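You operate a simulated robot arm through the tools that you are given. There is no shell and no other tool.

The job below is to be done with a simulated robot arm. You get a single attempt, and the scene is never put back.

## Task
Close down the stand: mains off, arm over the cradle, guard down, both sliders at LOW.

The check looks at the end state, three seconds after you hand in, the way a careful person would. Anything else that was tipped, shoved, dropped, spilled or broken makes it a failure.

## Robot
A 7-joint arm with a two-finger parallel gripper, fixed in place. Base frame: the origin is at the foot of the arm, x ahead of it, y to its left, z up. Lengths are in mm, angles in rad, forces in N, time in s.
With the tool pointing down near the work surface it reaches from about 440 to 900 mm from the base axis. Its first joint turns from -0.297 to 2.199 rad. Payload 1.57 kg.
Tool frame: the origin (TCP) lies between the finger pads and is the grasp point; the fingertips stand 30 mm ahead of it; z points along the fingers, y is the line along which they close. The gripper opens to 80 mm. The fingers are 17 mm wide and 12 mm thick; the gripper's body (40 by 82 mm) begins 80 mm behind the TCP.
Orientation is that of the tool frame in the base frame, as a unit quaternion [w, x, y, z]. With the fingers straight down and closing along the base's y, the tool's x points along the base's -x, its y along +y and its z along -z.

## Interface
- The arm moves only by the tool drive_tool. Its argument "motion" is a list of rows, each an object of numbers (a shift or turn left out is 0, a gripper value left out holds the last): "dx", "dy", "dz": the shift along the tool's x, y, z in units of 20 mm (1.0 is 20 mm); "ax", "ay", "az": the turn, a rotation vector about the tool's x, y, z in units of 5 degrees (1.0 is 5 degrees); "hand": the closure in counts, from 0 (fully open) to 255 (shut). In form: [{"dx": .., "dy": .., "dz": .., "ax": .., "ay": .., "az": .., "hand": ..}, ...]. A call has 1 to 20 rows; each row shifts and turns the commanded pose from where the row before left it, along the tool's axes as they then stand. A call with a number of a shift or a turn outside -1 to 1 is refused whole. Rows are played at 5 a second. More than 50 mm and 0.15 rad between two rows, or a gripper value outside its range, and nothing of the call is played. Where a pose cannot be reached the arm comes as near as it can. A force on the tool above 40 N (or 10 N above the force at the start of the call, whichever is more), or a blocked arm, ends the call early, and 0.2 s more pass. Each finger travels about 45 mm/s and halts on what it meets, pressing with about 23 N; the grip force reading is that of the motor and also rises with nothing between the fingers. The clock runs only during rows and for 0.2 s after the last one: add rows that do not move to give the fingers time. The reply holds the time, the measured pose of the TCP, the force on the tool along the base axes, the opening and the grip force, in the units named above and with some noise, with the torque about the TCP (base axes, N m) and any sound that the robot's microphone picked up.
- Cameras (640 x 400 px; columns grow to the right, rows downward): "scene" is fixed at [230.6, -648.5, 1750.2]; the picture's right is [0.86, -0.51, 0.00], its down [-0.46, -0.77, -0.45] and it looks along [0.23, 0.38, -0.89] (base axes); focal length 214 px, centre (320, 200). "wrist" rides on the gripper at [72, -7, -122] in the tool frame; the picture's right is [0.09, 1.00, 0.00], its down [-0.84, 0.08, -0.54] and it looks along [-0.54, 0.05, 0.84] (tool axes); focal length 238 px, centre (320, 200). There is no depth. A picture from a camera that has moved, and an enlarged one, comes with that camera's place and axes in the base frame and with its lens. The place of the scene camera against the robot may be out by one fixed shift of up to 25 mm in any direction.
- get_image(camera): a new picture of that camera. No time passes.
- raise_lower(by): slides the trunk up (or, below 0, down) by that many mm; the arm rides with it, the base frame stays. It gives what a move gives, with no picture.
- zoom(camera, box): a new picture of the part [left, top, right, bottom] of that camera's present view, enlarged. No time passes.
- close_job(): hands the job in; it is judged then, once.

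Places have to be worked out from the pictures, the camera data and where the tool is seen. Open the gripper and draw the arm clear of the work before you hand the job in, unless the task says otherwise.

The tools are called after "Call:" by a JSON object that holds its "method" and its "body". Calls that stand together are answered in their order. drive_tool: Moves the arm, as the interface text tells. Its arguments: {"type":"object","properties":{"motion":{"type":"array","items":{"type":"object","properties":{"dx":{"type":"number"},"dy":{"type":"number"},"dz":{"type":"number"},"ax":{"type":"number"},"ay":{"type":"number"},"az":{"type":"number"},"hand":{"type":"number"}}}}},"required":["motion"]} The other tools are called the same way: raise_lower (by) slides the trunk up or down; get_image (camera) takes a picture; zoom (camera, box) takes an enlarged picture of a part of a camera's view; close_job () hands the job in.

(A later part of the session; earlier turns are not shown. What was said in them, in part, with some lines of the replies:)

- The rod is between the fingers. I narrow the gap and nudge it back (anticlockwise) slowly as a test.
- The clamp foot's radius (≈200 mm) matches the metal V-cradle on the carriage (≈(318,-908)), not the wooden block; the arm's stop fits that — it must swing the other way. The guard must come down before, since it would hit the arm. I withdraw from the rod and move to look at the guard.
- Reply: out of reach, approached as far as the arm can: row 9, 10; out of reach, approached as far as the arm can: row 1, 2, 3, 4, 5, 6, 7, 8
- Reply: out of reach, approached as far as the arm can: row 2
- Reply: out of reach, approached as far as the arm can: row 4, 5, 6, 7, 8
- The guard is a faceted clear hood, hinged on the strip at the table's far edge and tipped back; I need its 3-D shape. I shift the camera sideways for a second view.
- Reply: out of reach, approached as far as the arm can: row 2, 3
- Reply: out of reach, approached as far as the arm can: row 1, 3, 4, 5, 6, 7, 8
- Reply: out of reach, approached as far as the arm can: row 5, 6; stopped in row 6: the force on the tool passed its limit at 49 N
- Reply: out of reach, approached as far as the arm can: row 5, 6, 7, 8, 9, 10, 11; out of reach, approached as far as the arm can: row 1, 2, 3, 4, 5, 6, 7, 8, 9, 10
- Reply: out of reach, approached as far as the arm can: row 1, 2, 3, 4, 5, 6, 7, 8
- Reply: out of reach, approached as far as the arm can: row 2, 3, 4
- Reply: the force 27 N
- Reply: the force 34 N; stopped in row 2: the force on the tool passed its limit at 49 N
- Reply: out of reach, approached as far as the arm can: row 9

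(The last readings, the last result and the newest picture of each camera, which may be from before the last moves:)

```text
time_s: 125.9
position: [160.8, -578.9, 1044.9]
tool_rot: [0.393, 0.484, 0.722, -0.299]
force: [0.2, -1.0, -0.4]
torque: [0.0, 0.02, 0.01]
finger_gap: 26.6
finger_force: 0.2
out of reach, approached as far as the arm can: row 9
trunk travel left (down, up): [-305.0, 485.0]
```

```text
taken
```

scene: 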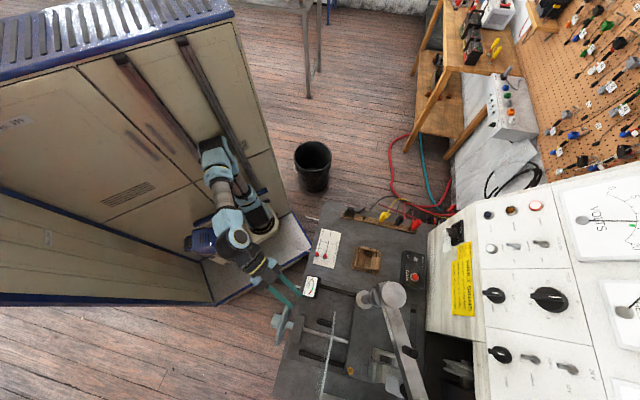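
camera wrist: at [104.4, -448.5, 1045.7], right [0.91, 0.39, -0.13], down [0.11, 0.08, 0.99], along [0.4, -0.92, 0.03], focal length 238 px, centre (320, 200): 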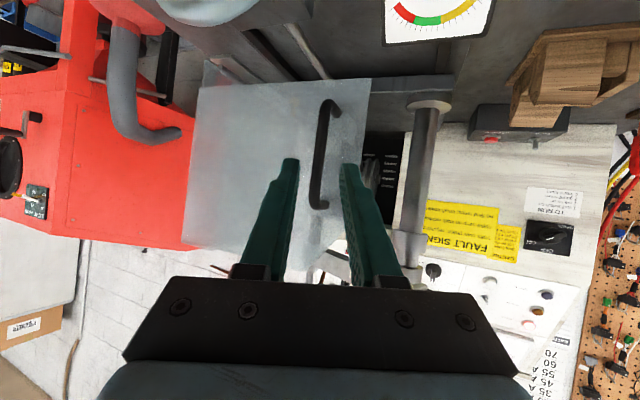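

The guard stays down with its handle upright. Next the sliders. I turn the hand to point straight down and yaw it so the camera sits on the LOW side.

Call:
{"method": "drive_tool", "body": {"motion": [{"ay": 1, "hand": 255}, {"ay": 1}, {"ay": 1}, {"ay": 1}, {"ay": 1}, {"ay": 1}, {"ay": 1}, {"ay": 1}, {"ay": 1}, {"ay": 1}, {"ay": 1}, {"ay": 0.9}]}}

Call:
{"method": "drive_tool", "body": {"motion": [{"az": 1}, {"az": 1}, {"az": 1}, {"az": 1}, {"az": 1}, {"az": 1}, {"az": 1}, {"az": 1}, {"az": 1}, {"az": 1}, {"az": 1}, {"az": 1}, {"az": 1}]}}

Call:
{"method": "get_image", "body": {"camera": "wrist"}}

Call:
{"method": "get_image", "body": {"camera": "scene"}}

```text
time_s: 128.5
position: [160.8, -578.5, 1045.3]
tool_rot: [-0.018, 0.57, 0.821, -0.017]
force: [-1.0, -0.3, -0.6]
torque: [-0.02, -0.02, 0.0]
finger_gap: 0.0
finger_force: 21.2
trunk travel left (down, up): [-305.0, 485.0]
```

```text
time_s: 131.3
position: [161.3, -578.7, 1044.4]
tool_rot: [-0.004, 0.922, 0.386, -0.026]
force: [0.3, 0.0, 0.4]
torque: [-0.02, 0.0, 0.0]
finger_gap: 0.0
finger_force: 21.6
trunk travel left (down, up): [-305.0, 485.0]
```

```text
taken
camera wrist: at [212.1, -521.6, 1163.1], right [0.77, -0.63, -0.03], down [-0.5, -0.64, 0.58], along [-0.38, -0.43, -0.82], focal length 238 px, centre (320, 200)
```

wrist: 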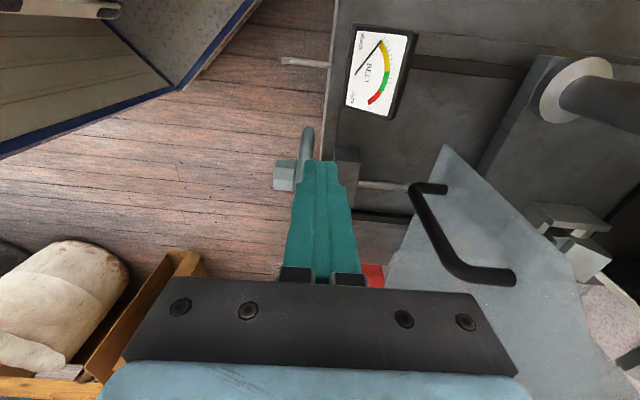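

```text
taken
```

scene: 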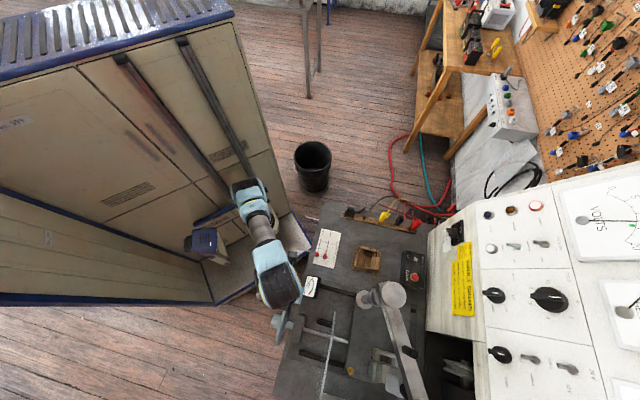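

Tool-down pose is set. I move above the slider plate (behind the VOLTS knob), still high, to refine the positions.

Call:
{"method": "drive_tool", "body": {"motion": [{"dx": 0.894, "dy": 0.214}, {"dx": 0.894, "dy": 0.214}, {"dx": 0.894, "dy": 0.214}, {"dx": 0.894, "dy": 0.214}, {"dx": 0.894, "dy": 0.214}, {"dx": 0.894, "dy": 0.214}, {"dx": 0.894, "dy": 0.214}, {"dx": 0.894, "dy": 0.214}]}}

Call:
{"method": "get_image", "body": {"camera": "wrist"}}

Call:
{"method": "zoom", "body": {"camera": "wrist", "box": [220, 40, 420, 200]}}

```text
time_s: 133.1
position: [284.3, -500.7, 1039.2]
tool_rot: [-0.005, 0.923, 0.385, -0.025]
force: [-0.7, 0.3, -0.2]
torque: [-0.01, 0.01, -0.02]
finger_gap: 0.0
finger_force: 20.9
trunk travel left (down, up): [-305.0, 485.0]
```

```text
taken
camera wrist: at [336.0, -443.3, 1156.5], right [0.77, -0.63, -0.03], down [-0.5, -0.64, 0.58], along [-0.38, -0.43, -0.82], focal length 238 px, centre (320, 200)
```

wrist: 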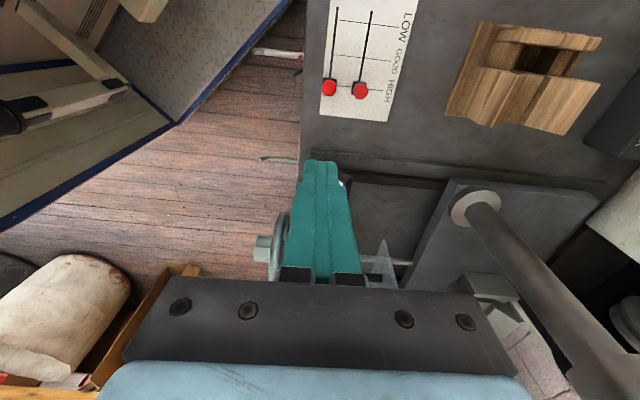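

```text
2.50 times, centred on (320, 120) of wrist
camera zoom: at [336.0, -443.3, 1156.5], right [0.77, -0.63, -0.03], down [-0.5, -0.64, 0.58], along [-0.38, -0.43, -0.82], focal length 596 px, centre (320, 400)
```

zoom: 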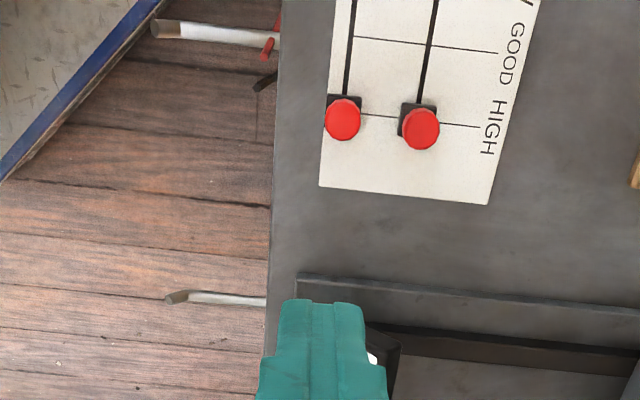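

The knobs are at ≈(305,-484) VOLTS and ≈(329,-509) AMPS. I line up behind VOLTS and descend, stopping ~15 mm short to check.

Call:
{"method": "drive_tool", "body": {"motion": [{"dy": 0.18, "dx": -0.05}, {"dz": 1}, {"dz": 1}, {"dz": 1}, {"dz": 1}, {"dz": 1}, {"dz": 1}, {"dz": 0.7}]}}

Call:
{"method": "get_image", "body": {"camera": "wrist"}}

Call:
{"method": "zoom", "body": {"camera": "wrist", "box": [240, 40, 420, 200]}}

```text
time_s: 134.9
position: [279.5, -505.7, 904.2]
tool_rot: [-0.005, 0.922, 0.386, -0.026]
force: [0.5, 0.0, 0.9]
torque: [0.0, 0.01, 0.02]
finger_gap: 0.0
finger_force: 21.0
trunk travel left (down, up): [-305.0, 485.0]
```

```text
taken
camera wrist: at [331.3, -448.0, 1022.6], right [0.77, -0.63, -0.03], down [-0.5, -0.65, 0.58], along [-0.38, -0.43, -0.82], focal length 238 px, centre (320, 200)
```

wrist: 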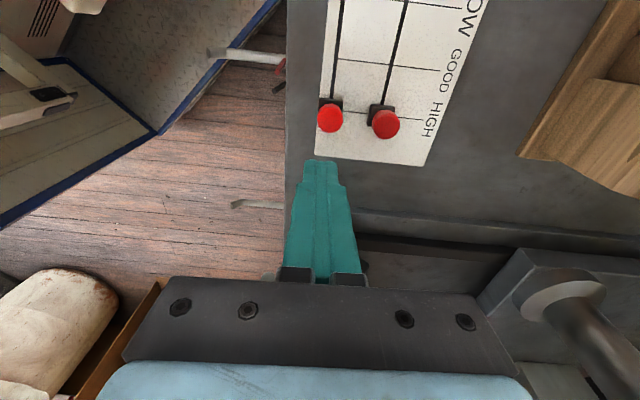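

```text
2.50 times, centred on (330, 120) of wrist
camera zoom: at [331.3, -448.0, 1022.6], right [0.77, -0.63, -0.03], down [-0.5, -0.65, 0.58], along [-0.38, -0.43, -0.82], focal length 596 px, centre (295, 400)
```

zoom: 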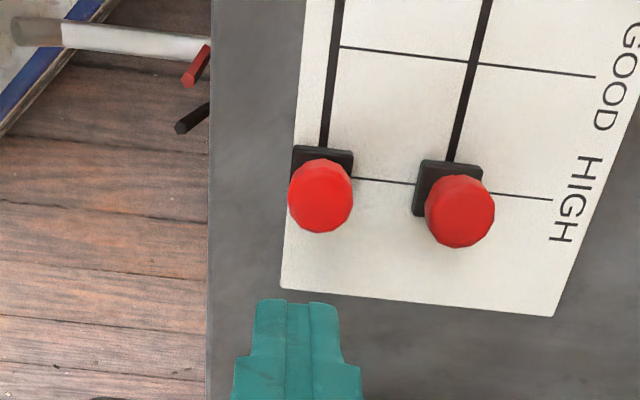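

Knob tops are at z≈867, radius ≈9. I lower the tip to ≈857 and push VOLTS slowly toward LOW, ~45 mm of knob travel first.

Call:
{"method": "drive_tool", "body": {"motion": [{"dz": 0.85, "dy": 0.2}, {"dx": 0.45, "dz": -0.02}, {"dx": 0.45, "dz": -0.02}, {"dx": 0.4, "dz": -0.02}, {"dx": 0.4, "dz": -0.02}, {"dx": 0.4, "dz": -0.02}, {"dx": 0.4, "dz": -0.02}, {"dx": 0.4, "dz": -0.02}]}}

Call:
{"method": "get_image", "body": {"camera": "wrist"}}

Call:
{"method": "zoom", "body": {"camera": "wrist", "box": [240, 40, 420, 200]}}

```text
time_s: 136.7
position: [324.1, -467.1, 888.0]
tool_rot: [-0.005, 0.922, 0.387, -0.025]
force: [-0.5, -0.7, 0.1]
torque: [0.01, 0.0, 0.0]
finger_gap: 0.1
finger_force: 21.3
trunk travel left (down, up): [-305.0, 485.0]
```

```text
taken
camera wrist: at [374.5, -409.9, 1005.7], right [0.77, -0.63, -0.03], down [-0.5, -0.65, 0.58], along [-0.38, -0.43, -0.82], focal length 238 px, centre (320, 200)
```

wrist: 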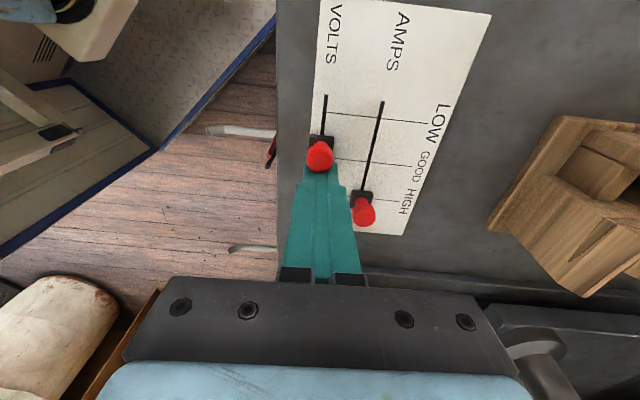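

```text
2.50 times, centred on (330, 120) of wrist
camera zoom: at [374.5, -409.9, 1005.7], right [0.77, -0.63, -0.03], down [-0.5, -0.65, 0.58], along [-0.38, -0.43, -0.82], focal length 596 px, centre (295, 400)
```

zoom: 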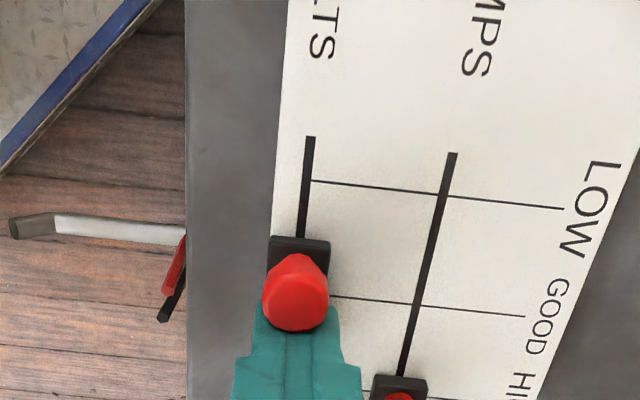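

VOLTS has passed GOOD; about 21 mm remain to LOW. I push 17 mm and check.

Call:
{"method": "drive_tool", "body": {"motion": [{"dx": 0.3, "dz": -0.015}, {"dx": 0.3, "dz": -0.015}, {"dx": 0.25, "dz": -0.01}]}}

Call:
{"method": "zoom", "body": {"camera": "wrist", "box": [240, 60, 420, 220]}}

```text
time_s: 137.5
position: [334.7, -455.7, 887.1]
tool_rot: [-0.005, 0.922, 0.387, -0.025]
force: [0.2, -1.0, 0.7]
torque: [-0.01, 0.01, -0.02]
finger_gap: 0.0
finger_force: 21.3
trunk travel left (down, up): [-305.0, 485.0]
```

```text
2.50 times, centred on (330, 140) of wrist
camera zoom: at [386.4, -397.5, 1005.1], right [0.77, -0.63, -0.03], down [-0.5, -0.65, 0.58], along [-0.38, -0.43, -0.82], focal length 596 px, centre (295, 350)
```

zoom: 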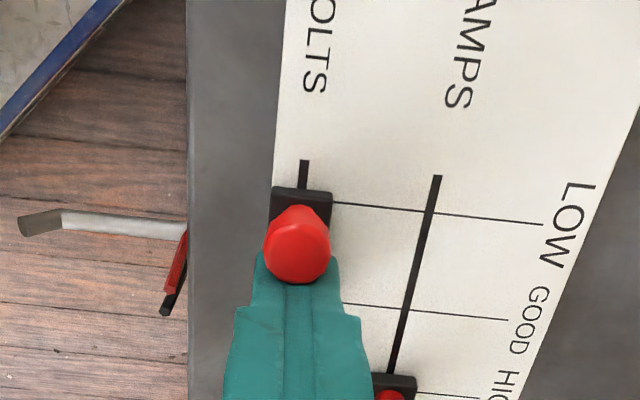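

About 3 mm remain by the line on the plate; I push in small steps until the stop or the line.

Call:
{"method": "drive_tool", "body": {"motion": [{"dx": 0.09}, {"dx": 0.09}]}}

Call:
{"method": "zoom", "body": {"camera": "wrist", "box": [260, 80, 380, 186]}}

```text
time_s: 138.1
position: [337.3, -452.6, 886.1]
tool_rot: [-0.005, 0.922, 0.387, -0.026]
force: [0.6, -0.8, 1.0]
torque: [0.01, 0.0, 0.02]
finger_gap: 0.2
finger_force: 21.6
trunk travel left (down, up): [-305.0, 485.0]
```

```text
3.77 times, centred on (320, 133) of wrist
camera zoom: at [388.6, -394.6, 1005.0], right [0.77, -0.63, -0.03], down [-0.5, -0.65, 0.58], along [-0.38, -0.43, -0.82], focal length 899 px, centre (320, 453)
```

zoom: 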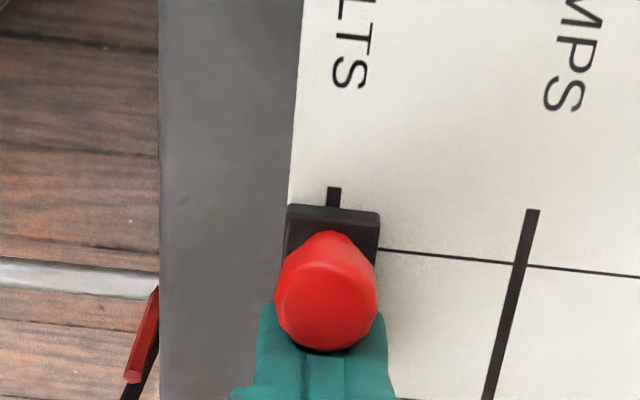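

VOLTS looks to be at the LOW line. I nudge 1.5 mm more to feel whether this is the end stop.

Call:
{"method": "drive_tool", "body": {"motion": [{"dx": 0.04}, {"dx": 0.04}]}}

Call:
{"method": "drive_tool", "body": {"motion": [{"dz": 0}]}}

Call:
{"method": "zoom", "body": {"camera": "wrist", "box": [260, 80, 380, 186]}}

```text
time_s: 138.7
position: [339.2, -451.1, 886.9]
tool_rot: [-0.005, 0.922, 0.387, -0.026]
force: [-4.0, -6.1, -0.6]
torque: [-0.05, 0.05, -0.03]
finger_gap: 0.0
finger_force: 21.3
trunk travel left (down, up): [-305.0, 485.0]
```

```text
time_s: 139.1
position: [338.0, -452.2, 887.3]
tool_rot: [-0.004, 0.922, 0.387, -0.026]
force: [-4.3, -8.4, -1.2]
torque: [-0.12, 0.02, 0.03]
finger_gap: 0.0
finger_force: 21.7
trunk travel left (down, up): [-305.0, 485.0]
```

```text
3.77 times, centred on (320, 133) of wrist
camera zoom: at [389.4, -394.0, 1004.9], right [0.77, -0.63, -0.03], down [-0.5, -0.64, 0.58], along [-0.38, -0.43, -0.82], focal length 899 px, centre (320, 453)
```

zoom: 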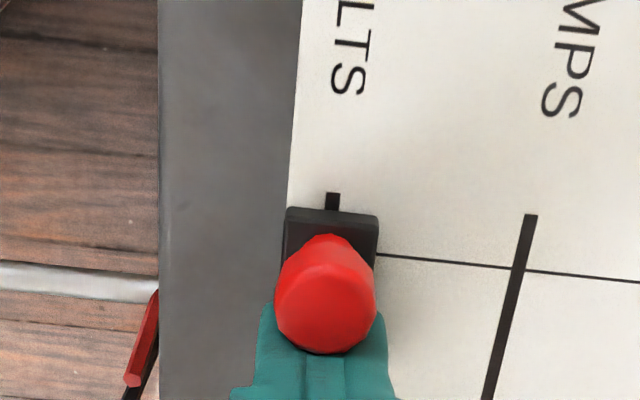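

VOLTS is at its stop at LOW (≈9 N). I back off, lift over, and go behind the AMPS knob.

Call:
{"method": "drive_tool", "body": {"motion": [{"dx": -0.5}, {"dz": -0.9}, {"dz": -0.9}, {"dx": -0.9, "dy": 0.45, "dz": 0.04}, {"dx": -0.9, "dy": 0.45, "dz": 0.04}, {"dx": -0.9, "dy": 0.45, "dz": 0.04}, {"dx": -0.8, "dy": 0.35, "dz": 0.04}]}}

Call:
{"method": "zoom", "body": {"camera": "wrist", "box": [240, 40, 420, 200]}}

```text
time_s: 140.7
position: [309.4, -532.4, 922.2]
tool_rot: [-0.005, 0.922, 0.386, -0.026]
force: [0.6, 0.0, -0.3]
torque: [0.01, 0.01, 0.0]
finger_gap: 0.0
finger_force: 20.9
trunk travel left (down, up): [-305.0, 485.0]
```

```text
2.50 times, centred on (330, 120) of wrist
camera zoom: at [360.7, -474.8, 1040.7], right [0.77, -0.63, -0.03], down [-0.5, -0.64, 0.58], along [-0.38, -0.43, -0.82], focal length 596 px, centre (295, 400)
```

zoom: 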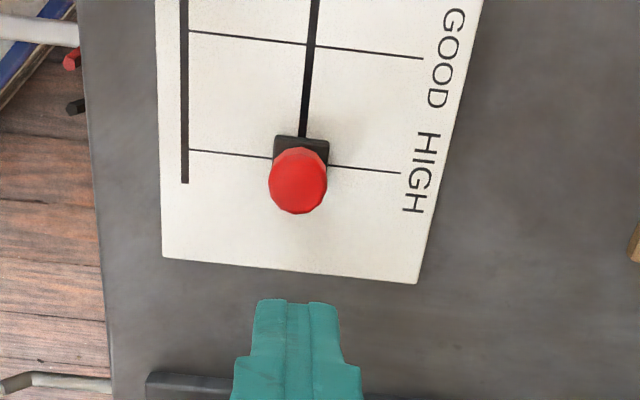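

Aligned behind AMPS. I lower and push it toward LOW.

Call:
{"method": "drive_tool", "body": {"motion": [{"dz": 0.9}, {"dz": 0.85}, {"dx": 0.42, "dz": -0.02}, {"dx": 0.42, "dz": -0.02}, {"dx": 0.42, "dz": -0.02}, {"dx": 0.42, "dz": -0.02}, {"dx": 0.42, "dz": -0.02}, {"dx": 0.42, "dz": -0.02}, {"dx": 0.42, "dz": -0.02}, {"dx": 0.4, "dz": -0.02}]}}

Call:
{"method": "zoom", "body": {"camera": "wrist", "box": [240, 60, 420, 220]}}

```text
time_s: 142.9
position: [353.8, -485.0, 887.8]
tool_rot: [-0.004, 0.922, 0.387, -0.026]
force: [0.2, 0.1, 1.1]
torque: [0.01, -0.01, 0.0]
finger_gap: 0.0
finger_force: 21.8
trunk travel left (down, up): [-305.0, 485.0]
```

```text
2.50 times, centred on (330, 140) of wrist
camera zoom: at [405.2, -426.9, 1005.9], right [0.77, -0.63, -0.03], down [-0.5, -0.65, 0.58], along [-0.38, -0.43, -0.82], focal length 596 px, centre (295, 350)
```

zoom: 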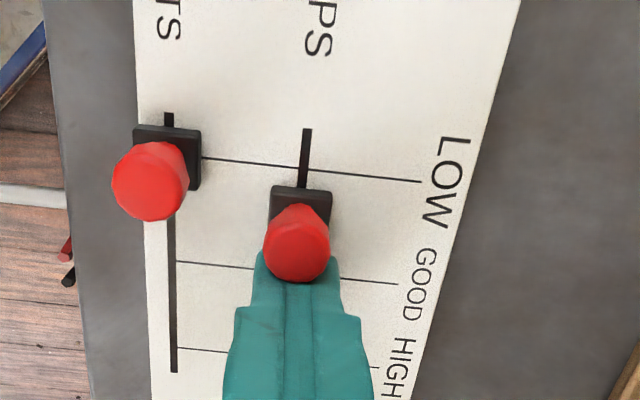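

About 12 mm remain for AMPS; I push in small steps up to the stop.

Call:
{"method": "drive_tool", "body": {"motion": [{"dx": 0.17}, {"dx": 0.17}, {"dx": 0.15}, {"dx": 0.08}, {"dx": 0.05}]}}

Call:
{"method": "drive_tool", "body": {"motion": [{"dx": 0.04}]}}

Call:
{"method": "zoom", "body": {"camera": "wrist", "box": [240, 60, 420, 220]}}

```text
time_s: 144.1
position: [361.9, -475.9, 887.3]
tool_rot: [-0.004, 0.922, 0.387, -0.025]
force: [-1.8, -2.4, -0.5]
torque: [-0.04, 0.03, -0.05]
finger_gap: 0.0
finger_force: 21.3
trunk travel left (down, up): [-305.0, 485.0]
```

```text
time_s: 144.5
position: [362.1, -475.7, 887.0]
tool_rot: [-0.005, 0.922, 0.387, -0.025]
force: [-4.6, -6.4, -0.1]
torque: [-0.08, 0.11, 0.0]
finger_gap: 0.2
finger_force: 22.1
trunk travel left (down, up): [-305.0, 485.0]
```

```text
2.50 times, centred on (330, 140) of wrist
camera zoom: at [413.8, -418.4, 1005.3], right [0.77, -0.63, -0.03], down [-0.5, -0.64, 0.58], along [-0.39, -0.43, -0.82], focal length 596 px, centre (295, 350)
```

zoom: 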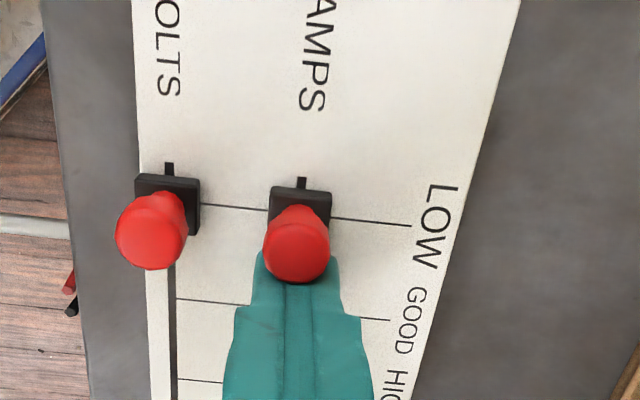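

Both sliders are at LOW against their stops. I back off and rise, then open the hand to head for the mains switch.

Call:
{"method": "drive_tool", "body": {"motion": [{"dx": -0.5}, {"dx": -0.4}, {"dz": -1}, {"dz": -1}, {"dz": -1}, {"dz": -1}, {"dz": -1}, {"dz": -1}, {"dz": -1}, {"dz": -1}, {"dz": -1}, {"dz": -1}, {"dz": -1}]}}

Call:
{"method": "get_image", "body": {"camera": "wrist"}}

Call:
{"method": "get_image", "body": {"camera": "scene"}}

```text
time_s: 147.3
position: [359.4, -484.5, 1079.9]
tool_rot: [-0.002, 0.921, 0.388, -0.025]
force: [-0.6, -0.5, 0.0]
torque: [0.0, 0.01, -0.05]
finger_gap: 0.0
finger_force: 21.8
out of reach, approached as far as the arm can: row 12, 13
trunk travel left (down, up): [-305.0, 485.0]
```

```text
taken
camera wrist: at [410.5, -426.6, 1198.8], right [0.77, -0.63, -0.03], down [-0.5, -0.64, 0.58], along [-0.38, -0.43, -0.82], focal length 238 px, centre (320, 200)
```

wrist: 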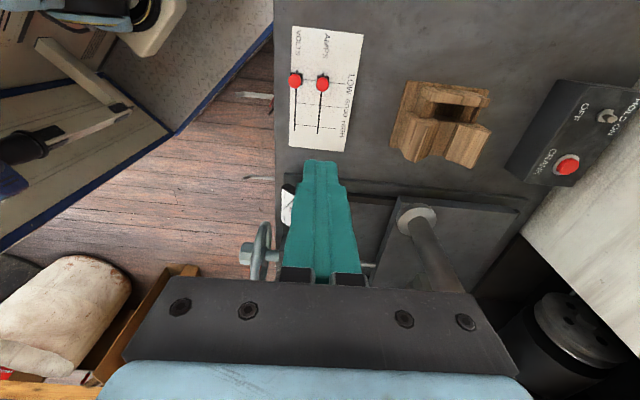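

```text
taken
```

scene: 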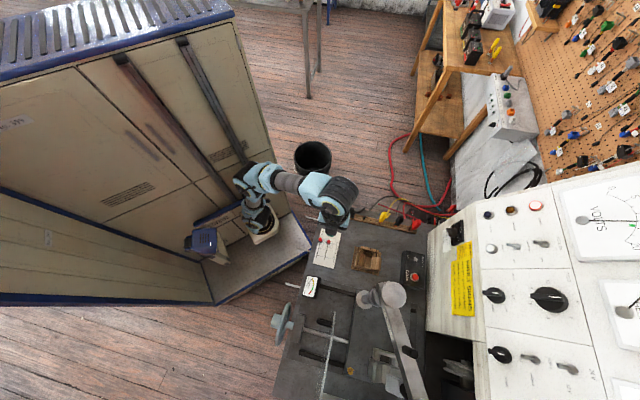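

Now I swing the hand from pointing down to pointing level toward the console face (+v), moving out at the same time; first half.

Call:
{"method": "drive_tool", "body": {"motion": [{"dx": 0.265, "dy": 0.71, "ax": -1, "hand": 0}, {"dx": 0.265, "dy": 0.707, "dz": 0.062, "ax": -1}, {"dx": 0.265, "dy": 0.699, "dz": 0.123, "ax": -1}, {"dx": 0.265, "dy": 0.686, "dz": 0.184, "ax": -1}, {"dx": 0.265, "dy": 0.667, "dz": 0.243, "ax": -1}, {"dx": 0.265, "dy": 0.643, "dz": 0.3, "ax": -1}, {"dx": 0.265, "dy": 0.615, "dz": 0.355, "ax": -1}, {"dx": 0.265, "dy": 0.582, "dz": 0.407, "ax": -1}, {"dx": 0.265, "dy": 0.544, "dz": 0.456, "ax": -1}]}}

Call:
{"method": "get_image", "body": {"camera": "scene"}}

```text
time_s: 149.3
position: [485.2, -540.5, 1075.7]
tool_rot: [0.349, 0.853, 0.368, 0.125]
force: [-0.1, 0.0, -0.4]
torque: [0.02, 0.01, 0.0]
finger_gap: 80.1
finger_force: 0.0
trunk travel left (down, up): [-305.0, 485.0]
```

```text
taken
```

scene: 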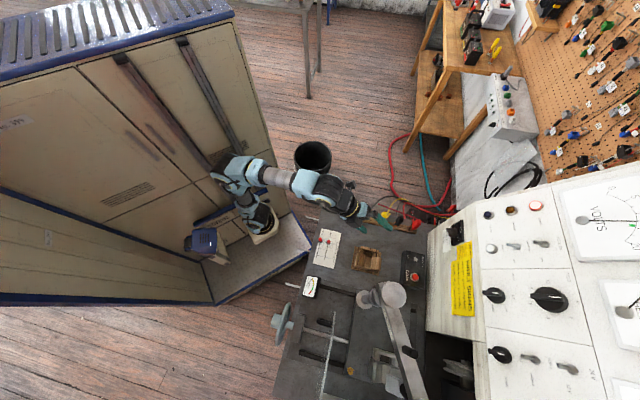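

Works well. Second half of the swing.

Call:
{"method": "drive_tool", "body": {"motion": [{"dx": 0.25, "dy": 0.45, "dz": 0.45, "ax": -1}, {"dx": 0.25, "dy": 0.4, "dz": 0.48, "ax": -1}, {"dx": 0.25, "dy": 0.36, "dz": 0.52, "ax": -1}, {"dx": 0.25, "dy": 0.31, "dz": 0.55, "ax": -1}, {"dx": 0.25, "dy": 0.26, "dz": 0.58, "ax": -1}, {"dx": 0.25, "dy": 0.21, "dz": 0.6, "ax": -1}, {"dx": 0.25, "dy": 0.16, "dz": 0.6, "ax": -1}, {"dx": 0.25, "dy": 0.1, "dz": 0.6, "ax": -1}, {"dx": 0.2, "dy": 0.05, "dz": 0.4, "ax": -1}]}}

Call:
{"method": "get_image", "body": {"camera": "wrist"}}

Call:
{"method": "get_image", "body": {"camera": "scene"}}

```text
time_s: 151.3
position: [583.4, -574.2, 1067.6]
tool_rot: [0.598, 0.692, 0.318, 0.25]
force: [1.0, -0.7, 0.6]
torque: [-0.03, 0.0, -0.01]
finger_gap: 80.1
finger_force: 0.1
out of reach, approached as far as the arm can: row 8, 9
trunk travel left (down, up): [-305.0, 485.0]
```

```text
taken
camera wrist: at [542.4, -437.6, 1076.8], right [0.2, -0.01, 0.98], down [-0.95, -0.26, 0.19], along [0.25, -0.96, -0.07], focal length 238 px, centre (320, 200)
```

wrist: 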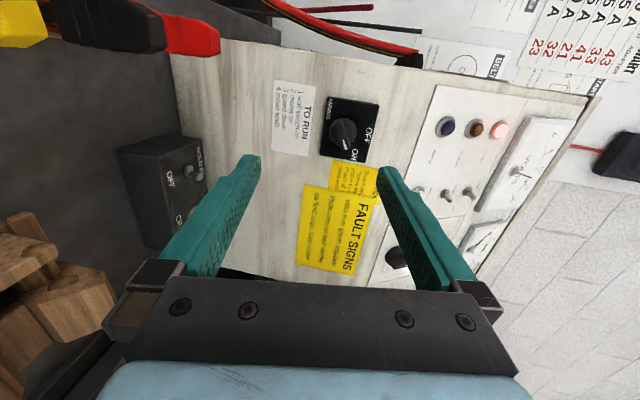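

```text
taken
```

scene: 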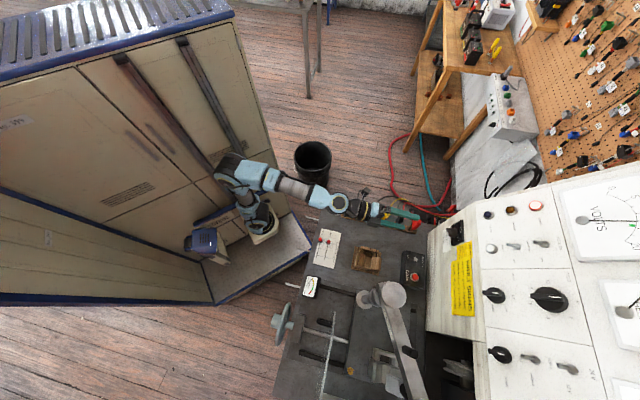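

A clear view of the MAINS switch. I enlarge it.

Call:
{"method": "zoom", "body": {"camera": "wrist", "box": [260, 70, 400, 180]}}

```text
3.64 times, centred on (330, 125) of wrist
camera zoom: at [542.4, -437.6, 1076.8], right [0.2, -0.01, 0.98], down [-0.95, -0.26, 0.19], along [0.25, -0.96, -0.07], focal length 867 px, centre (284, 473)
```

zoom: 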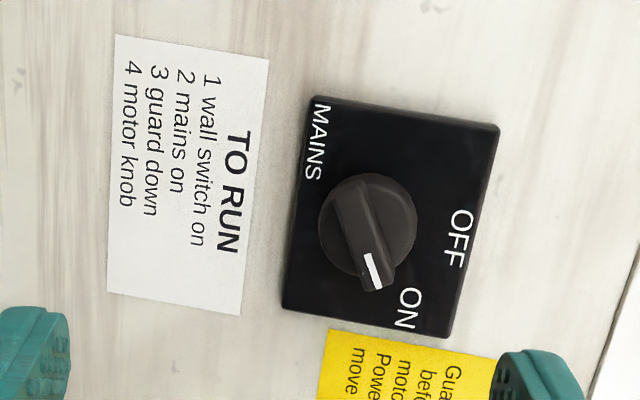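

The pointer is at ON (pointing toward -u); OFF is ~60° counter-clockwise (straight up). Fingers already close vertically across the ridge. I advance 80 mm and level the hand.

Call:
{"method": "drive_tool", "body": {"motion": [{"dx": -0.037, "dy": 0.127, "dz": 0.79, "ax": -0.36}, {"dx": -0.037, "dy": 0.1, "dz": 0.79, "ax": -0.36}, {"dx": -0.037, "dy": 0.08, "dz": 0.79, "ax": -0.36}, {"dx": -0.037, "dy": 0.05, "dz": 0.79, "ax": -0.36}, {"dx": -0.037, "dy": 0.02, "dz": 0.79, "ax": -0.36}]}}

Call:
{"method": "get_image", "body": {"camera": "wrist"}}

Call:
{"method": "zoom", "body": {"camera": "wrist", "box": [240, 60, 400, 220]}}

```text
time_s: 152.5
position: [640.4, -631.0, 1067.4]
tool_rot: [0.65, 0.643, 0.298, 0.274]
force: [0.3, -0.2, -0.7]
torque: [-0.01, 0.0, 0.02]
finger_gap: 79.9
finger_force: 0.2
trunk travel left (down, up): [-305.0, 485.0]
```

```text
taken
camera wrist: at [597.7, -494.0, 1057.6], right [0.09, 0.09, 0.99], down [-0.96, -0.25, 0.11], along [0.26, -0.96, 0.07], focal length 238 px, centre (320, 200)
```

wrist: 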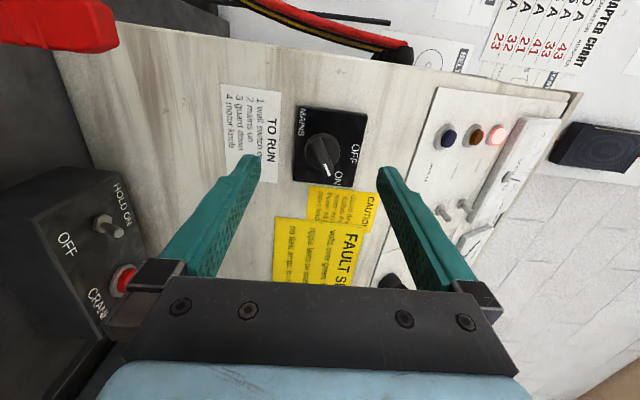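

```text
2.50 times, centred on (320, 140) of wrist
camera zoom: at [597.7, -494.0, 1057.6], right [0.09, 0.09, 0.99], down [-0.96, -0.25, 0.11], along [0.26, -0.96, 0.07], focal length 596 px, centre (320, 350)
```

zoom: 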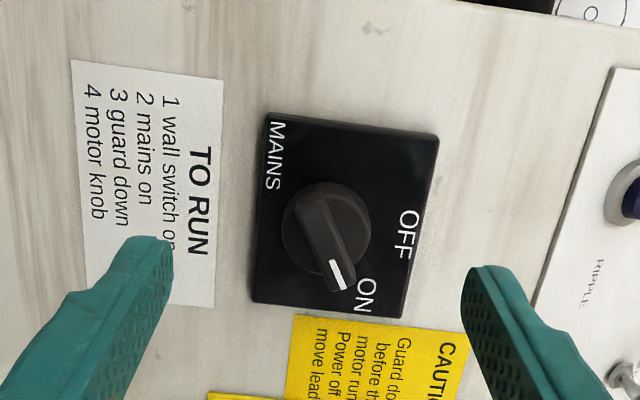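

The hand is level and in line with the knob. I roll 13° to match the ridge, narrow the gap to ~28 mm and advance 30 mm, then look.

Call:
{"method": "drive_tool", "body": {"motion": [{"dy": 0.15, "az": -0.9, "hand": 100}, {"az": -0.9, "hand": 165}, {"az": -0.8}, {"dz": 0.5}, {"dz": 0.5}, {"dz": 0.5}]}}

Call:
{"method": "get_image", "body": {"camera": "wrist"}}

Call:
{"method": "zoom", "body": {"camera": "wrist", "box": [250, 80, 390, 220]}}

```text
time_s: 153.9
position: [662.9, -647.4, 1070.3]
tool_rot: [0.677, 0.605, 0.369, 0.198]
force: [0.5, -0.4, 1.3]
torque: [0.02, 0.01, 0.01]
finger_gap: 28.1
finger_force: 0.1
trunk travel left (down, up): [-305.0, 485.0]
```

```text
taken
camera wrist: at [617.6, -516.8, 1044.8], right [0.24, 0.25, 0.94], down [-0.93, -0.22, 0.29], along [0.28, -0.94, 0.18], focal length 238 px, centre (320, 200)
```

wrist: 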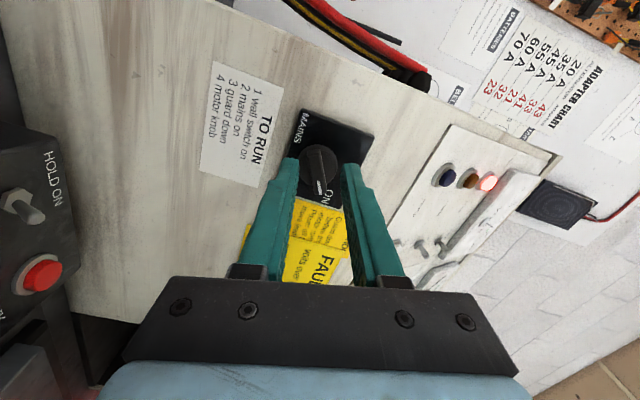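

```text
2.86 times, centred on (320, 150) of wrist
camera zoom: at [617.6, -516.8, 1044.8], right [0.24, 0.25, 0.94], down [-0.93, -0.22, 0.29], along [0.28, -0.94, 0.18], focal length 681 px, centre (320, 343)
```

zoom: 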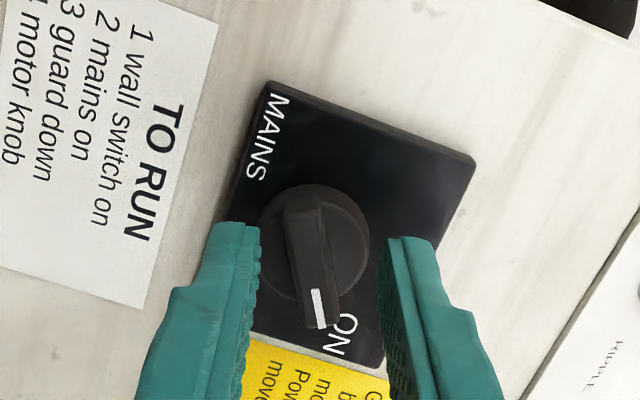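

The ridge is between the fingertips' line, nearly aligned. I advance in small steps, watching the force, until the tips flank the ridge.

Call:
{"method": "drive_tool", "body": {"motion": [{"az": -0.8, "dz": 0.3, "dx": -0.1}, {"dz": 0.3}, {"dz": 0.3}]}}

Call:
{"method": "zoom", "body": {"camera": "wrist", "box": [250, 80, 390, 220]}}

```text
time_s: 154.7
position: [670.8, -659.3, 1071.8]
tool_rot: [0.684, 0.591, 0.39, 0.176]
force: [-21.6, 25.8, -4.3]
torque: [0.38, 0.44, -0.3]
finger_gap: 30.4
finger_force: 1.4
trunk travel left (down, up): [-305.0, 485.0]
stopped in row 3: the force on the tool passed its limit at 56 N (the readings are from after the stop); the commanded pose is now the measured one
```

```text
2.86 times, centred on (320, 150) of wrist
camera zoom: at [623.7, -527.2, 1041.8], right [0.28, 0.3, 0.91], down [-0.92, -0.2, 0.35], along [0.29, -0.93, 0.22], focal length 681 px, centre (320, 343)
```

zoom: 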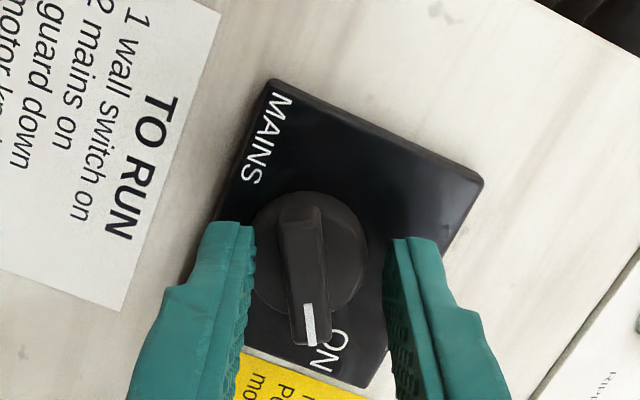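

The tips touch the knob's body face, so they already flank the ridge. I back off 2 mm and close on the ridge.

Call:
{"method": "drive_tool", "body": {"motion": [{"dz": -0.12}, {"hand": 200}, {"hand": 255}, {"hand": 255}, {"hand": 255}]}}

Call:
{"method": "zoom", "body": {"camera": "wrist", "box": [250, 80, 390, 220]}}

```text
time_s: 155.9
position: [669.7, -659.0, 1068.5]
tool_rot: [0.682, 0.594, 0.391, 0.173]
force: [-16.2, 9.8, -18.9]
torque: [0.36, 0.75, -0.42]
finger_gap: 13.6
finger_force: 30.0
trunk travel left (down, up): [-305.0, 485.0]
```

```text
2.86 times, centred on (320, 150) of wrist
camera zoom: at [623.0, -528.1, 1039.0], right [0.28, 0.3, 0.91], down [-0.91, -0.2, 0.35], along [0.29, -0.93, 0.22], focal length 681 px, centre (320, 343)
```

zoom: 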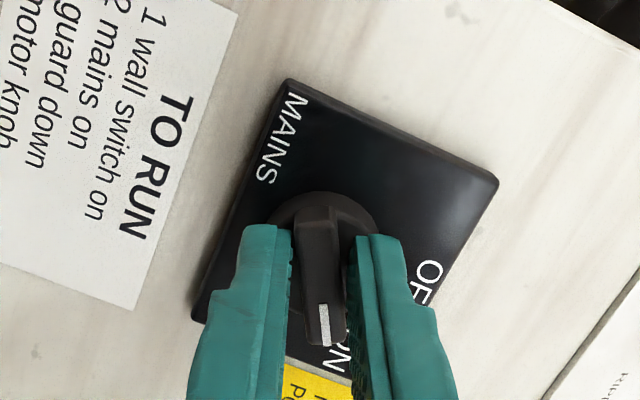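

The ridge is gripped (13.6 mm). I relieve the residual push (back 1.5 mm, down 2 mm) before turning.

Call:
{"method": "drive_tool", "body": {"motion": [{"dz": -0.1, "dy": -0.1}, {"dz": 0}]}}

```text
time_s: 156.5
position: [669.0, -658.8, 1068.7]
tool_rot: [0.684, 0.592, 0.39, 0.175]
force: [10.2, -22.4, -3.9]
torque: [-0.19, 0.68, -0.4]
finger_gap: 13.2
finger_force: 30.4
trunk travel left (down, up): [-305.0, 485.0]
```

Now I turn the knob counter-clockwise, first 20°, and check.

Call:
{"method": "drive_tool", "body": {"motion": [{"dz": 0.06}, {"az": -1}, {"az": -1}, {"az": -1}, {"az": -1}]}}

Call:
{"method": "zoom", "body": {"camera": "wrist", "box": [250, 80, 390, 220]}}

```text
time_s: 157.7
position: [668.7, -659.2, 1068.0]
tool_rot: [0.702, 0.516, 0.488, 0.053]
force: [-5.0, 1.0, -13.6]
torque: [0.65, 0.55, 0.08]
finger_gap: 9.9
finger_force: 28.4
trunk travel left (down, up): [-305.0, 485.0]
```

```text
2.86 times, centred on (320, 150) of wrist
camera zoom: at [612.6, -537.6, 1016.9], right [0.47, 0.51, 0.71], down [-0.8, -0.08, 0.59], along [0.36, -0.85, 0.37], focal length 681 px, centre (320, 343)
```

zoom: 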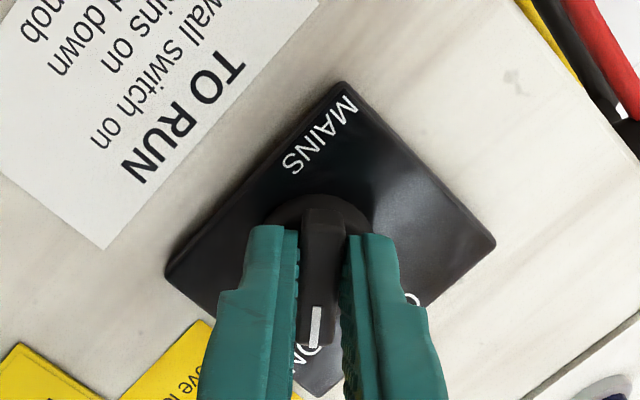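

It's turning. I continue 25° more.

Call:
{"method": "drive_tool", "body": {"motion": [{"az": -1}, {"az": -1}, {"az": -1}, {"az": -1}, {"az": -1}]}}

Call:
{"method": "get_image", "body": {"camera": "wrist"}}

Call:
{"method": "zoom", "body": {"camera": "wrist", "box": [250, 80, 390, 220]}}

Call:
{"method": "zoom", "body": {"camera": "scene", "box": [360, 180, 560, 300]}}

```text
time_s: 158.9
position: [668.1, -661.5, 1067.5]
tool_rot: [0.697, 0.399, 0.587, -0.101]
force: [-11.5, 0.4, -23.4]
torque: [0.59, 0.58, -0.38]
finger_gap: 10.2
finger_force: 28.3
trunk travel left (down, up): [-305.0, 485.0]
```

```text
taken
camera wrist: at [594.3, -558.1, 999.2], right [0.63, 0.69, 0.35], down [-0.6, 0.14, 0.79], along [0.49, -0.71, 0.5], focal length 238 px, centre (320, 200)
```

wrist: 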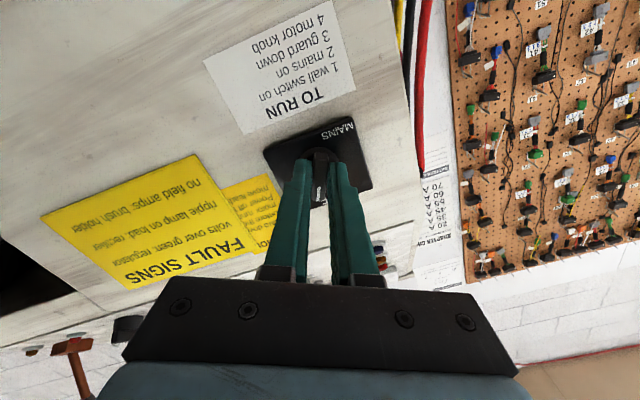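

```text
2.86 times, centred on (320, 150) of wrist
camera zoom: at [594.3, -558.1, 999.2], right [0.63, 0.69, 0.35], down [-0.6, 0.14, 0.79], along [0.49, -0.71, 0.5], focal length 681 px, centre (320, 343)
```

zoom: 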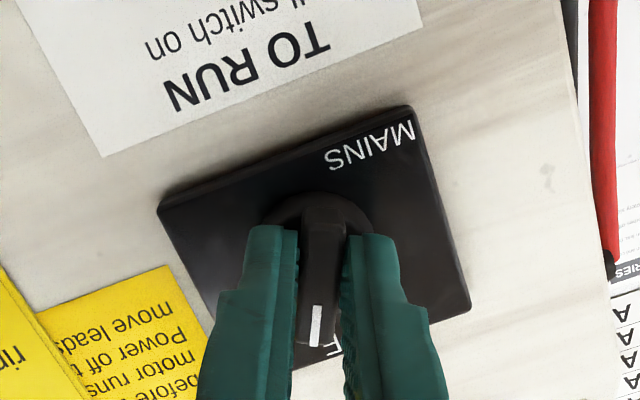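

```text
3.20 times, centred on (460, 240) of scene
camera zoom: at [230.6, -648.5, 1750.2], right [0.86, -0.51, 0.0], down [-0.46, -0.77, -0.45], along [0.23, 0.38, -0.89], focal length 686 px, centre (-128, 72)
```

zoom: 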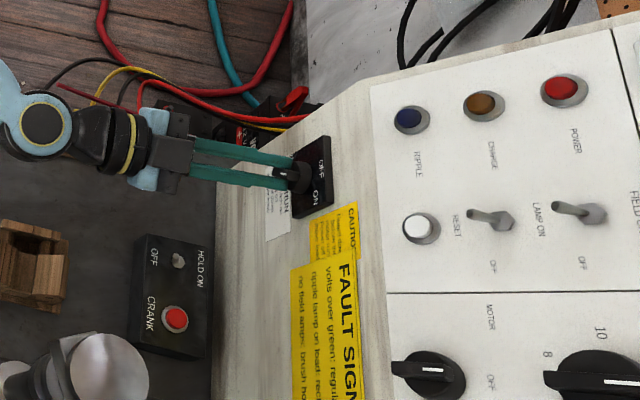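

The pointer now is near OFF and the POWER lamp looks dark. I turn a little more to feel for the end stop.

Call:
{"method": "drive_tool", "body": {"motion": [{"az": -0.8}, {"az": -0.8}]}}

Call:
{"method": "zoom", "body": {"camera": "wrist", "box": [250, 80, 390, 220]}}

```text
time_s: 159.5
position: [667.5, -659.5, 1066.6]
tool_rot: [0.688, 0.357, 0.614, -0.149]
force: [-12.3, -3.3, -20.6]
torque: [0.79, 0.72, -0.46]
finger_gap: 10.4
finger_force: 27.9
trunk travel left (down, up): [-305.0, 485.0]
```

```text
2.86 times, centred on (320, 150) of wrist
camera zoom: at [587.5, -565.6, 996.4], right [0.66, 0.72, 0.22], down [-0.52, 0.22, 0.82], along [0.54, -0.66, 0.52], focal length 681 px, centre (320, 343)
```

zoom: 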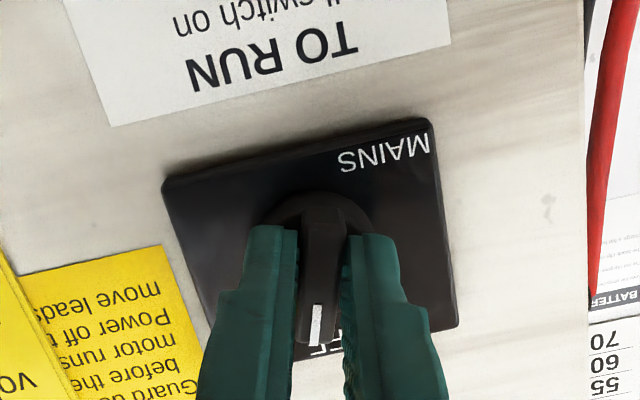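

Pointer reads ~20° from the OFF label's direction (~13–17°). I turn on in small steps to find the stop.

Call:
{"method": "drive_tool", "body": {"motion": [{"az": -0.8}, {"az": -0.8}]}}

Call:
{"method": "zoom", "body": {"camera": "wrist", "box": [250, 80, 390, 220]}}

```text
time_s: 160.1
position: [667.3, -661.2, 1067.5]
tool_rot: [0.676, 0.314, 0.637, -0.196]
force: [-13.8, -10.4, -18.9]
torque: [0.73, 0.68, -0.68]
finger_gap: 10.1
finger_force: 28.2
trunk travel left (down, up): [-305.0, 485.0]
```

```text
2.86 times, centred on (320, 150) of wrist
camera zoom: at [580.6, -573.2, 995.0], right [0.67, 0.73, 0.08], down [-0.44, 0.31, 0.84], along [0.59, -0.6, 0.53], focal length 681 px, centre (320, 343)
```

zoom: 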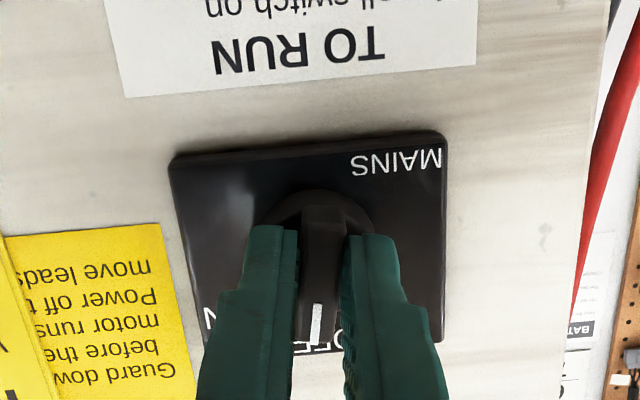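

The pointer now sits on the OFF label. I release, back off and check it squarely.

Call:
{"method": "drive_tool", "body": {"motion": [{"hand": 190}, {"hand": 150}, {"hand": 130}, {"dz": -0.5}, {"dz": -1}, {"dz": -1}, {"dz": -1}]}}

Call:
{"method": "get_image", "body": {"camera": "wrist"}}

Call:
{"method": "zoom", "body": {"camera": "wrist", "box": [250, 80, 390, 220]}}

Call:
{"method": "zoom", "body": {"camera": "scene", "box": [420, 190, 560, 280]}}

```text
time_s: 161.7
position: [616.4, -612.0, 1069.8]
tool_rot: [0.677, 0.312, 0.637, -0.196]
force: [0.5, -0.1, -0.2]
torque: [0.01, 0.0, 0.01]
finger_gap: 39.0
finger_force: 0.1
trunk travel left (down, up): [-305.0, 485.0]
```

```text
taken
camera wrist: at [530.0, -524.6, 996.8], right [0.67, 0.74, 0.08], down [-0.44, 0.31, 0.84], along [0.59, -0.6, 0.54], focal length 238 px, centre (320, 200)
```

wrist: 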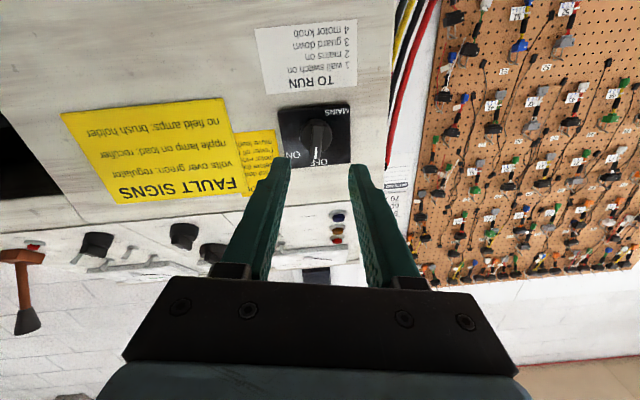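

```text
2.86 times, centred on (320, 150) of wrist
camera zoom: at [530.0, -524.6, 996.8], right [0.67, 0.74, 0.08], down [-0.44, 0.31, 0.84], along [0.59, -0.6, 0.54], focal length 681 px, centre (320, 343)
```

zoom: 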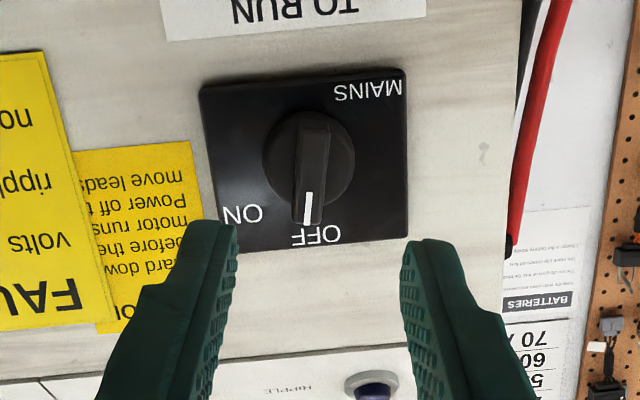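

```text
4.44 times, centred on (490, 235) of scene
camera zoom: at [230.6, -648.5, 1750.2], right [0.86, -0.51, 0.0], down [-0.46, -0.77, -0.45], along [0.23, 0.38, -0.89], focal length 953 px, centre (-436, 44)
```

zoom: 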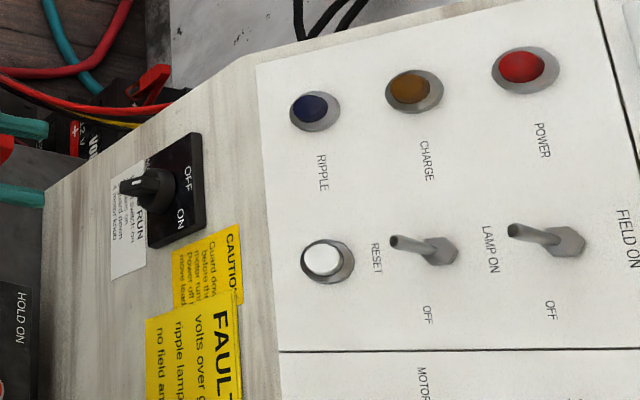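

POWER lamp is dark and the pointer is on OFF. I withdraw further, open the hand, and raise up for a final check.

Call:
{"method": "drive_tool", "body": {"motion": [{"hand": 0, "dz": -0.8}, {"dz": -0.8}, {"dz": -0.8}, {"dz": -0.5}]}}

Call:
{"method": "raise_lower", "body": {"by": 250}}

Call:
{"method": "get_image", "body": {"camera": "scene"}}

Call:
{"method": "zoom", "body": {"camera": "scene", "box": [250, 215, 450, 400]}}

Call:
{"method": "get_image", "body": {"camera": "wrist"}}

```text
time_s: 162.7
position: [574.5, -571.6, 1071.1]
tool_rot: [0.677, 0.312, 0.637, -0.196]
force: [-0.2, 0.4, 0.0]
torque: [0.03, 0.0, 0.0]
finger_gap: 79.9
finger_force: 0.1
trunk travel left (down, up): [-305.0, 485.0]
```

```text
time_s: 165.2
position: [574.4, -572.8, 1320.8]
tool_rot: [0.677, 0.312, 0.637, -0.196]
force: [-0.1, -0.6, 0.2]
torque: [0.02, 0.03, 0.01]
finger_gap: 80.0
finger_force: 0.1
trunk travel left (down, up): [-555.0, 235.0]
```

```text
taken
```

scene: 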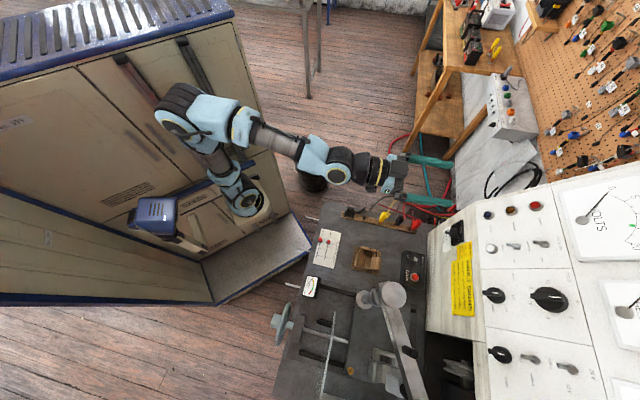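

```text
2.16 times, centred on (350, 308) of scene
camera zoom: at [230.6, -648.5, 1750.2], right [0.86, -0.51, 0.0], down [-0.46, -0.77, -0.45], along [0.23, 0.38, -0.89], focal length 464 px, centre (255, -32)
```

zoom: 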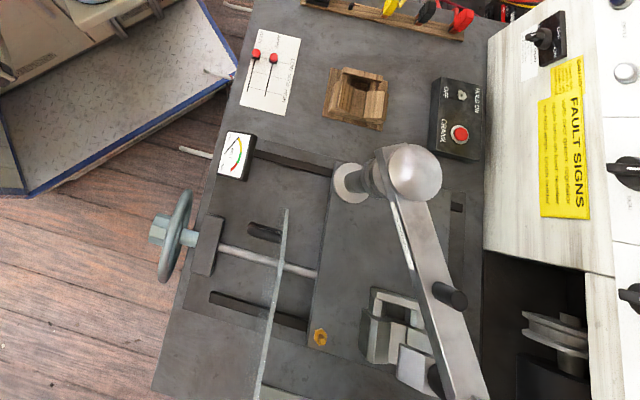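

```text
taken
camera wrist: at [487.3, -485.4, 1247.9], right [0.67, 0.74, 0.08], down [-0.44, 0.31, 0.84], along [0.59, -0.6, 0.54], focal length 238 px, centre (320, 200)
```

wrist: 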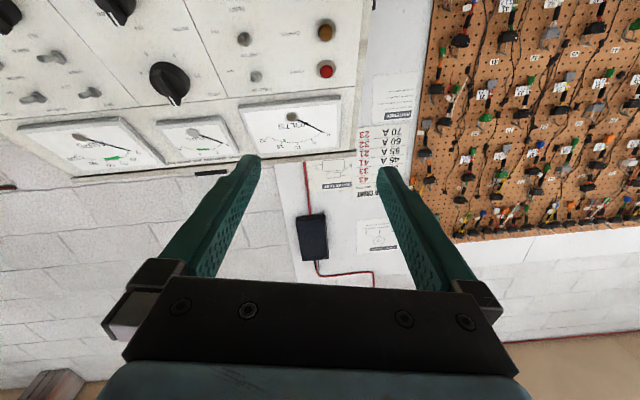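

All four look right: mains OFF (lamp dark), clamp foot over the metal cradle (projection matches within a few mm), guard down, both sliders at LOW. I draw the hand clear of the stand.

Call:
{"method": "drive_tool", "body": {"motion": [{"dz": -1}, {"dz": -1}, {"dz": -1}, {"dz": -1}, {"dz": -1}, {"dz": -1}, {"dz": -1}, {"dz": -1}]}}

Call:
{"method": "get_image", "body": {"camera": "scene"}}

```text
time_s: 167.0
position: [492.6, -498.4, 1321.6]
tool_rot: [0.678, 0.311, 0.637, -0.195]
force: [0.0, 0.2, -0.4]
torque: [0.05, 0.02, 0.0]
finger_gap: 79.9
finger_force: 0.0
out of reach, approached as far as the arm can: row 6, 7, 8
trunk travel left (down, up): [-555.0, 235.0]
```

```text
taken
```

scene: 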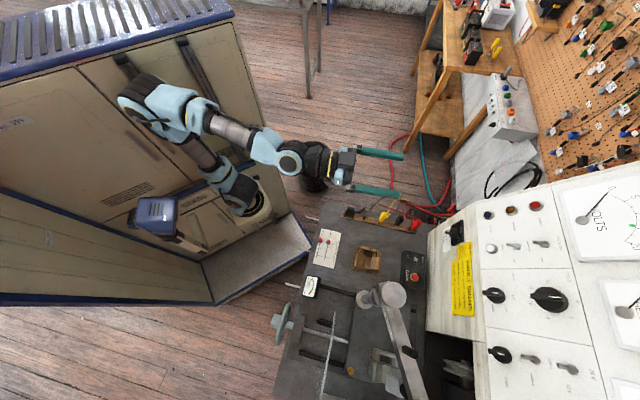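

I slide the hand a bit further away along +y, then hand in.

Call:
{"method": "drive_tool", "body": {"motion": [{"dy": 1}, {"dy": 1}, {"dy": 1}, {"dy": 1}, {"dy": 1}, {"dy": 1}, {"dy": 1}]}}

Call:
{"method": "zoom", "body": {"camera": "scene", "box": [250, 190, 560, 400]}}

```text
time_s: 168.6
position: [597.8, -440.7, 1351.5]
tool_rot: [0.676, 0.312, 0.639, -0.192]
force: [-0.6, 0.0, -0.4]
torque: [0.0, -0.01, -0.01]
finger_gap: 80.1
finger_force: 0.1
out of reach, approached as far as the arm can: row 3, 4, 5, 6, 7
trunk travel left (down, up): [-555.0, 235.0]
```

```text
1.90 times, centred on (405, 295) of scene
camera zoom: at [230.6, -648.5, 1750.2], right [0.86, -0.51, 0.0], down [-0.46, -0.77, -0.45], along [0.23, 0.38, -0.89], focal length 408 px, centre (158, 19)
```

zoom: 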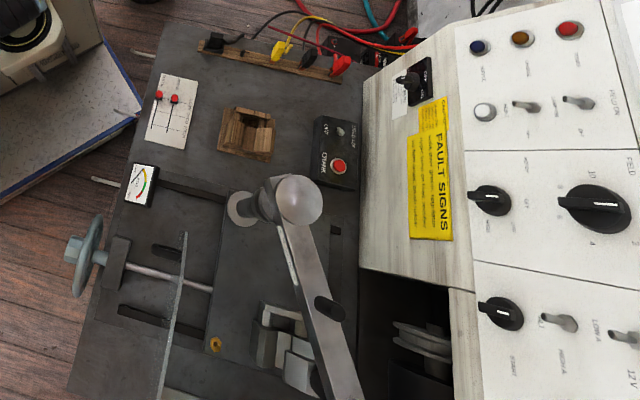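

The final picture confirms the end state: mains OFF with a dark lamp, arm over the metal cradle, guard down, both sliders at LOW, nothing else moved, hand open and clear. I hand in.

Call:
{"method": "close_job", "body": {}}

```text
The job is handed in.
```

I closed down the stand and handed the job in; no verdict has come back yet.

- **Mains:** the MAINS switch points at OFF and the POWER lamp is dark. I did not feel an end stop at OFF, so I set it by the label and the lamp.
- **Arm:** the clamp foot is above the metal V-cradle on the carriage, to within a few millimetres by the camera measurements. The task only said "the cradle", and there is also a wooden block on the table. I chose the metal one because it sits at the clamp foot's distance from the post. The arm also hit a hard stop when I swung it towards the wooden block.
- **Guard:** it is down against its stop with its lower edge level, and it stayed there after I let go.
- **Sliders:** VOLTS and AMPS are both at LOW, pushed to their end stops.

While finding the right swing direction I pushed the arm against that stop several times, with force peaks up to 65 N. The last pictures show nothing else out of place. The gripper is open and the robot arm is clear of the stand.
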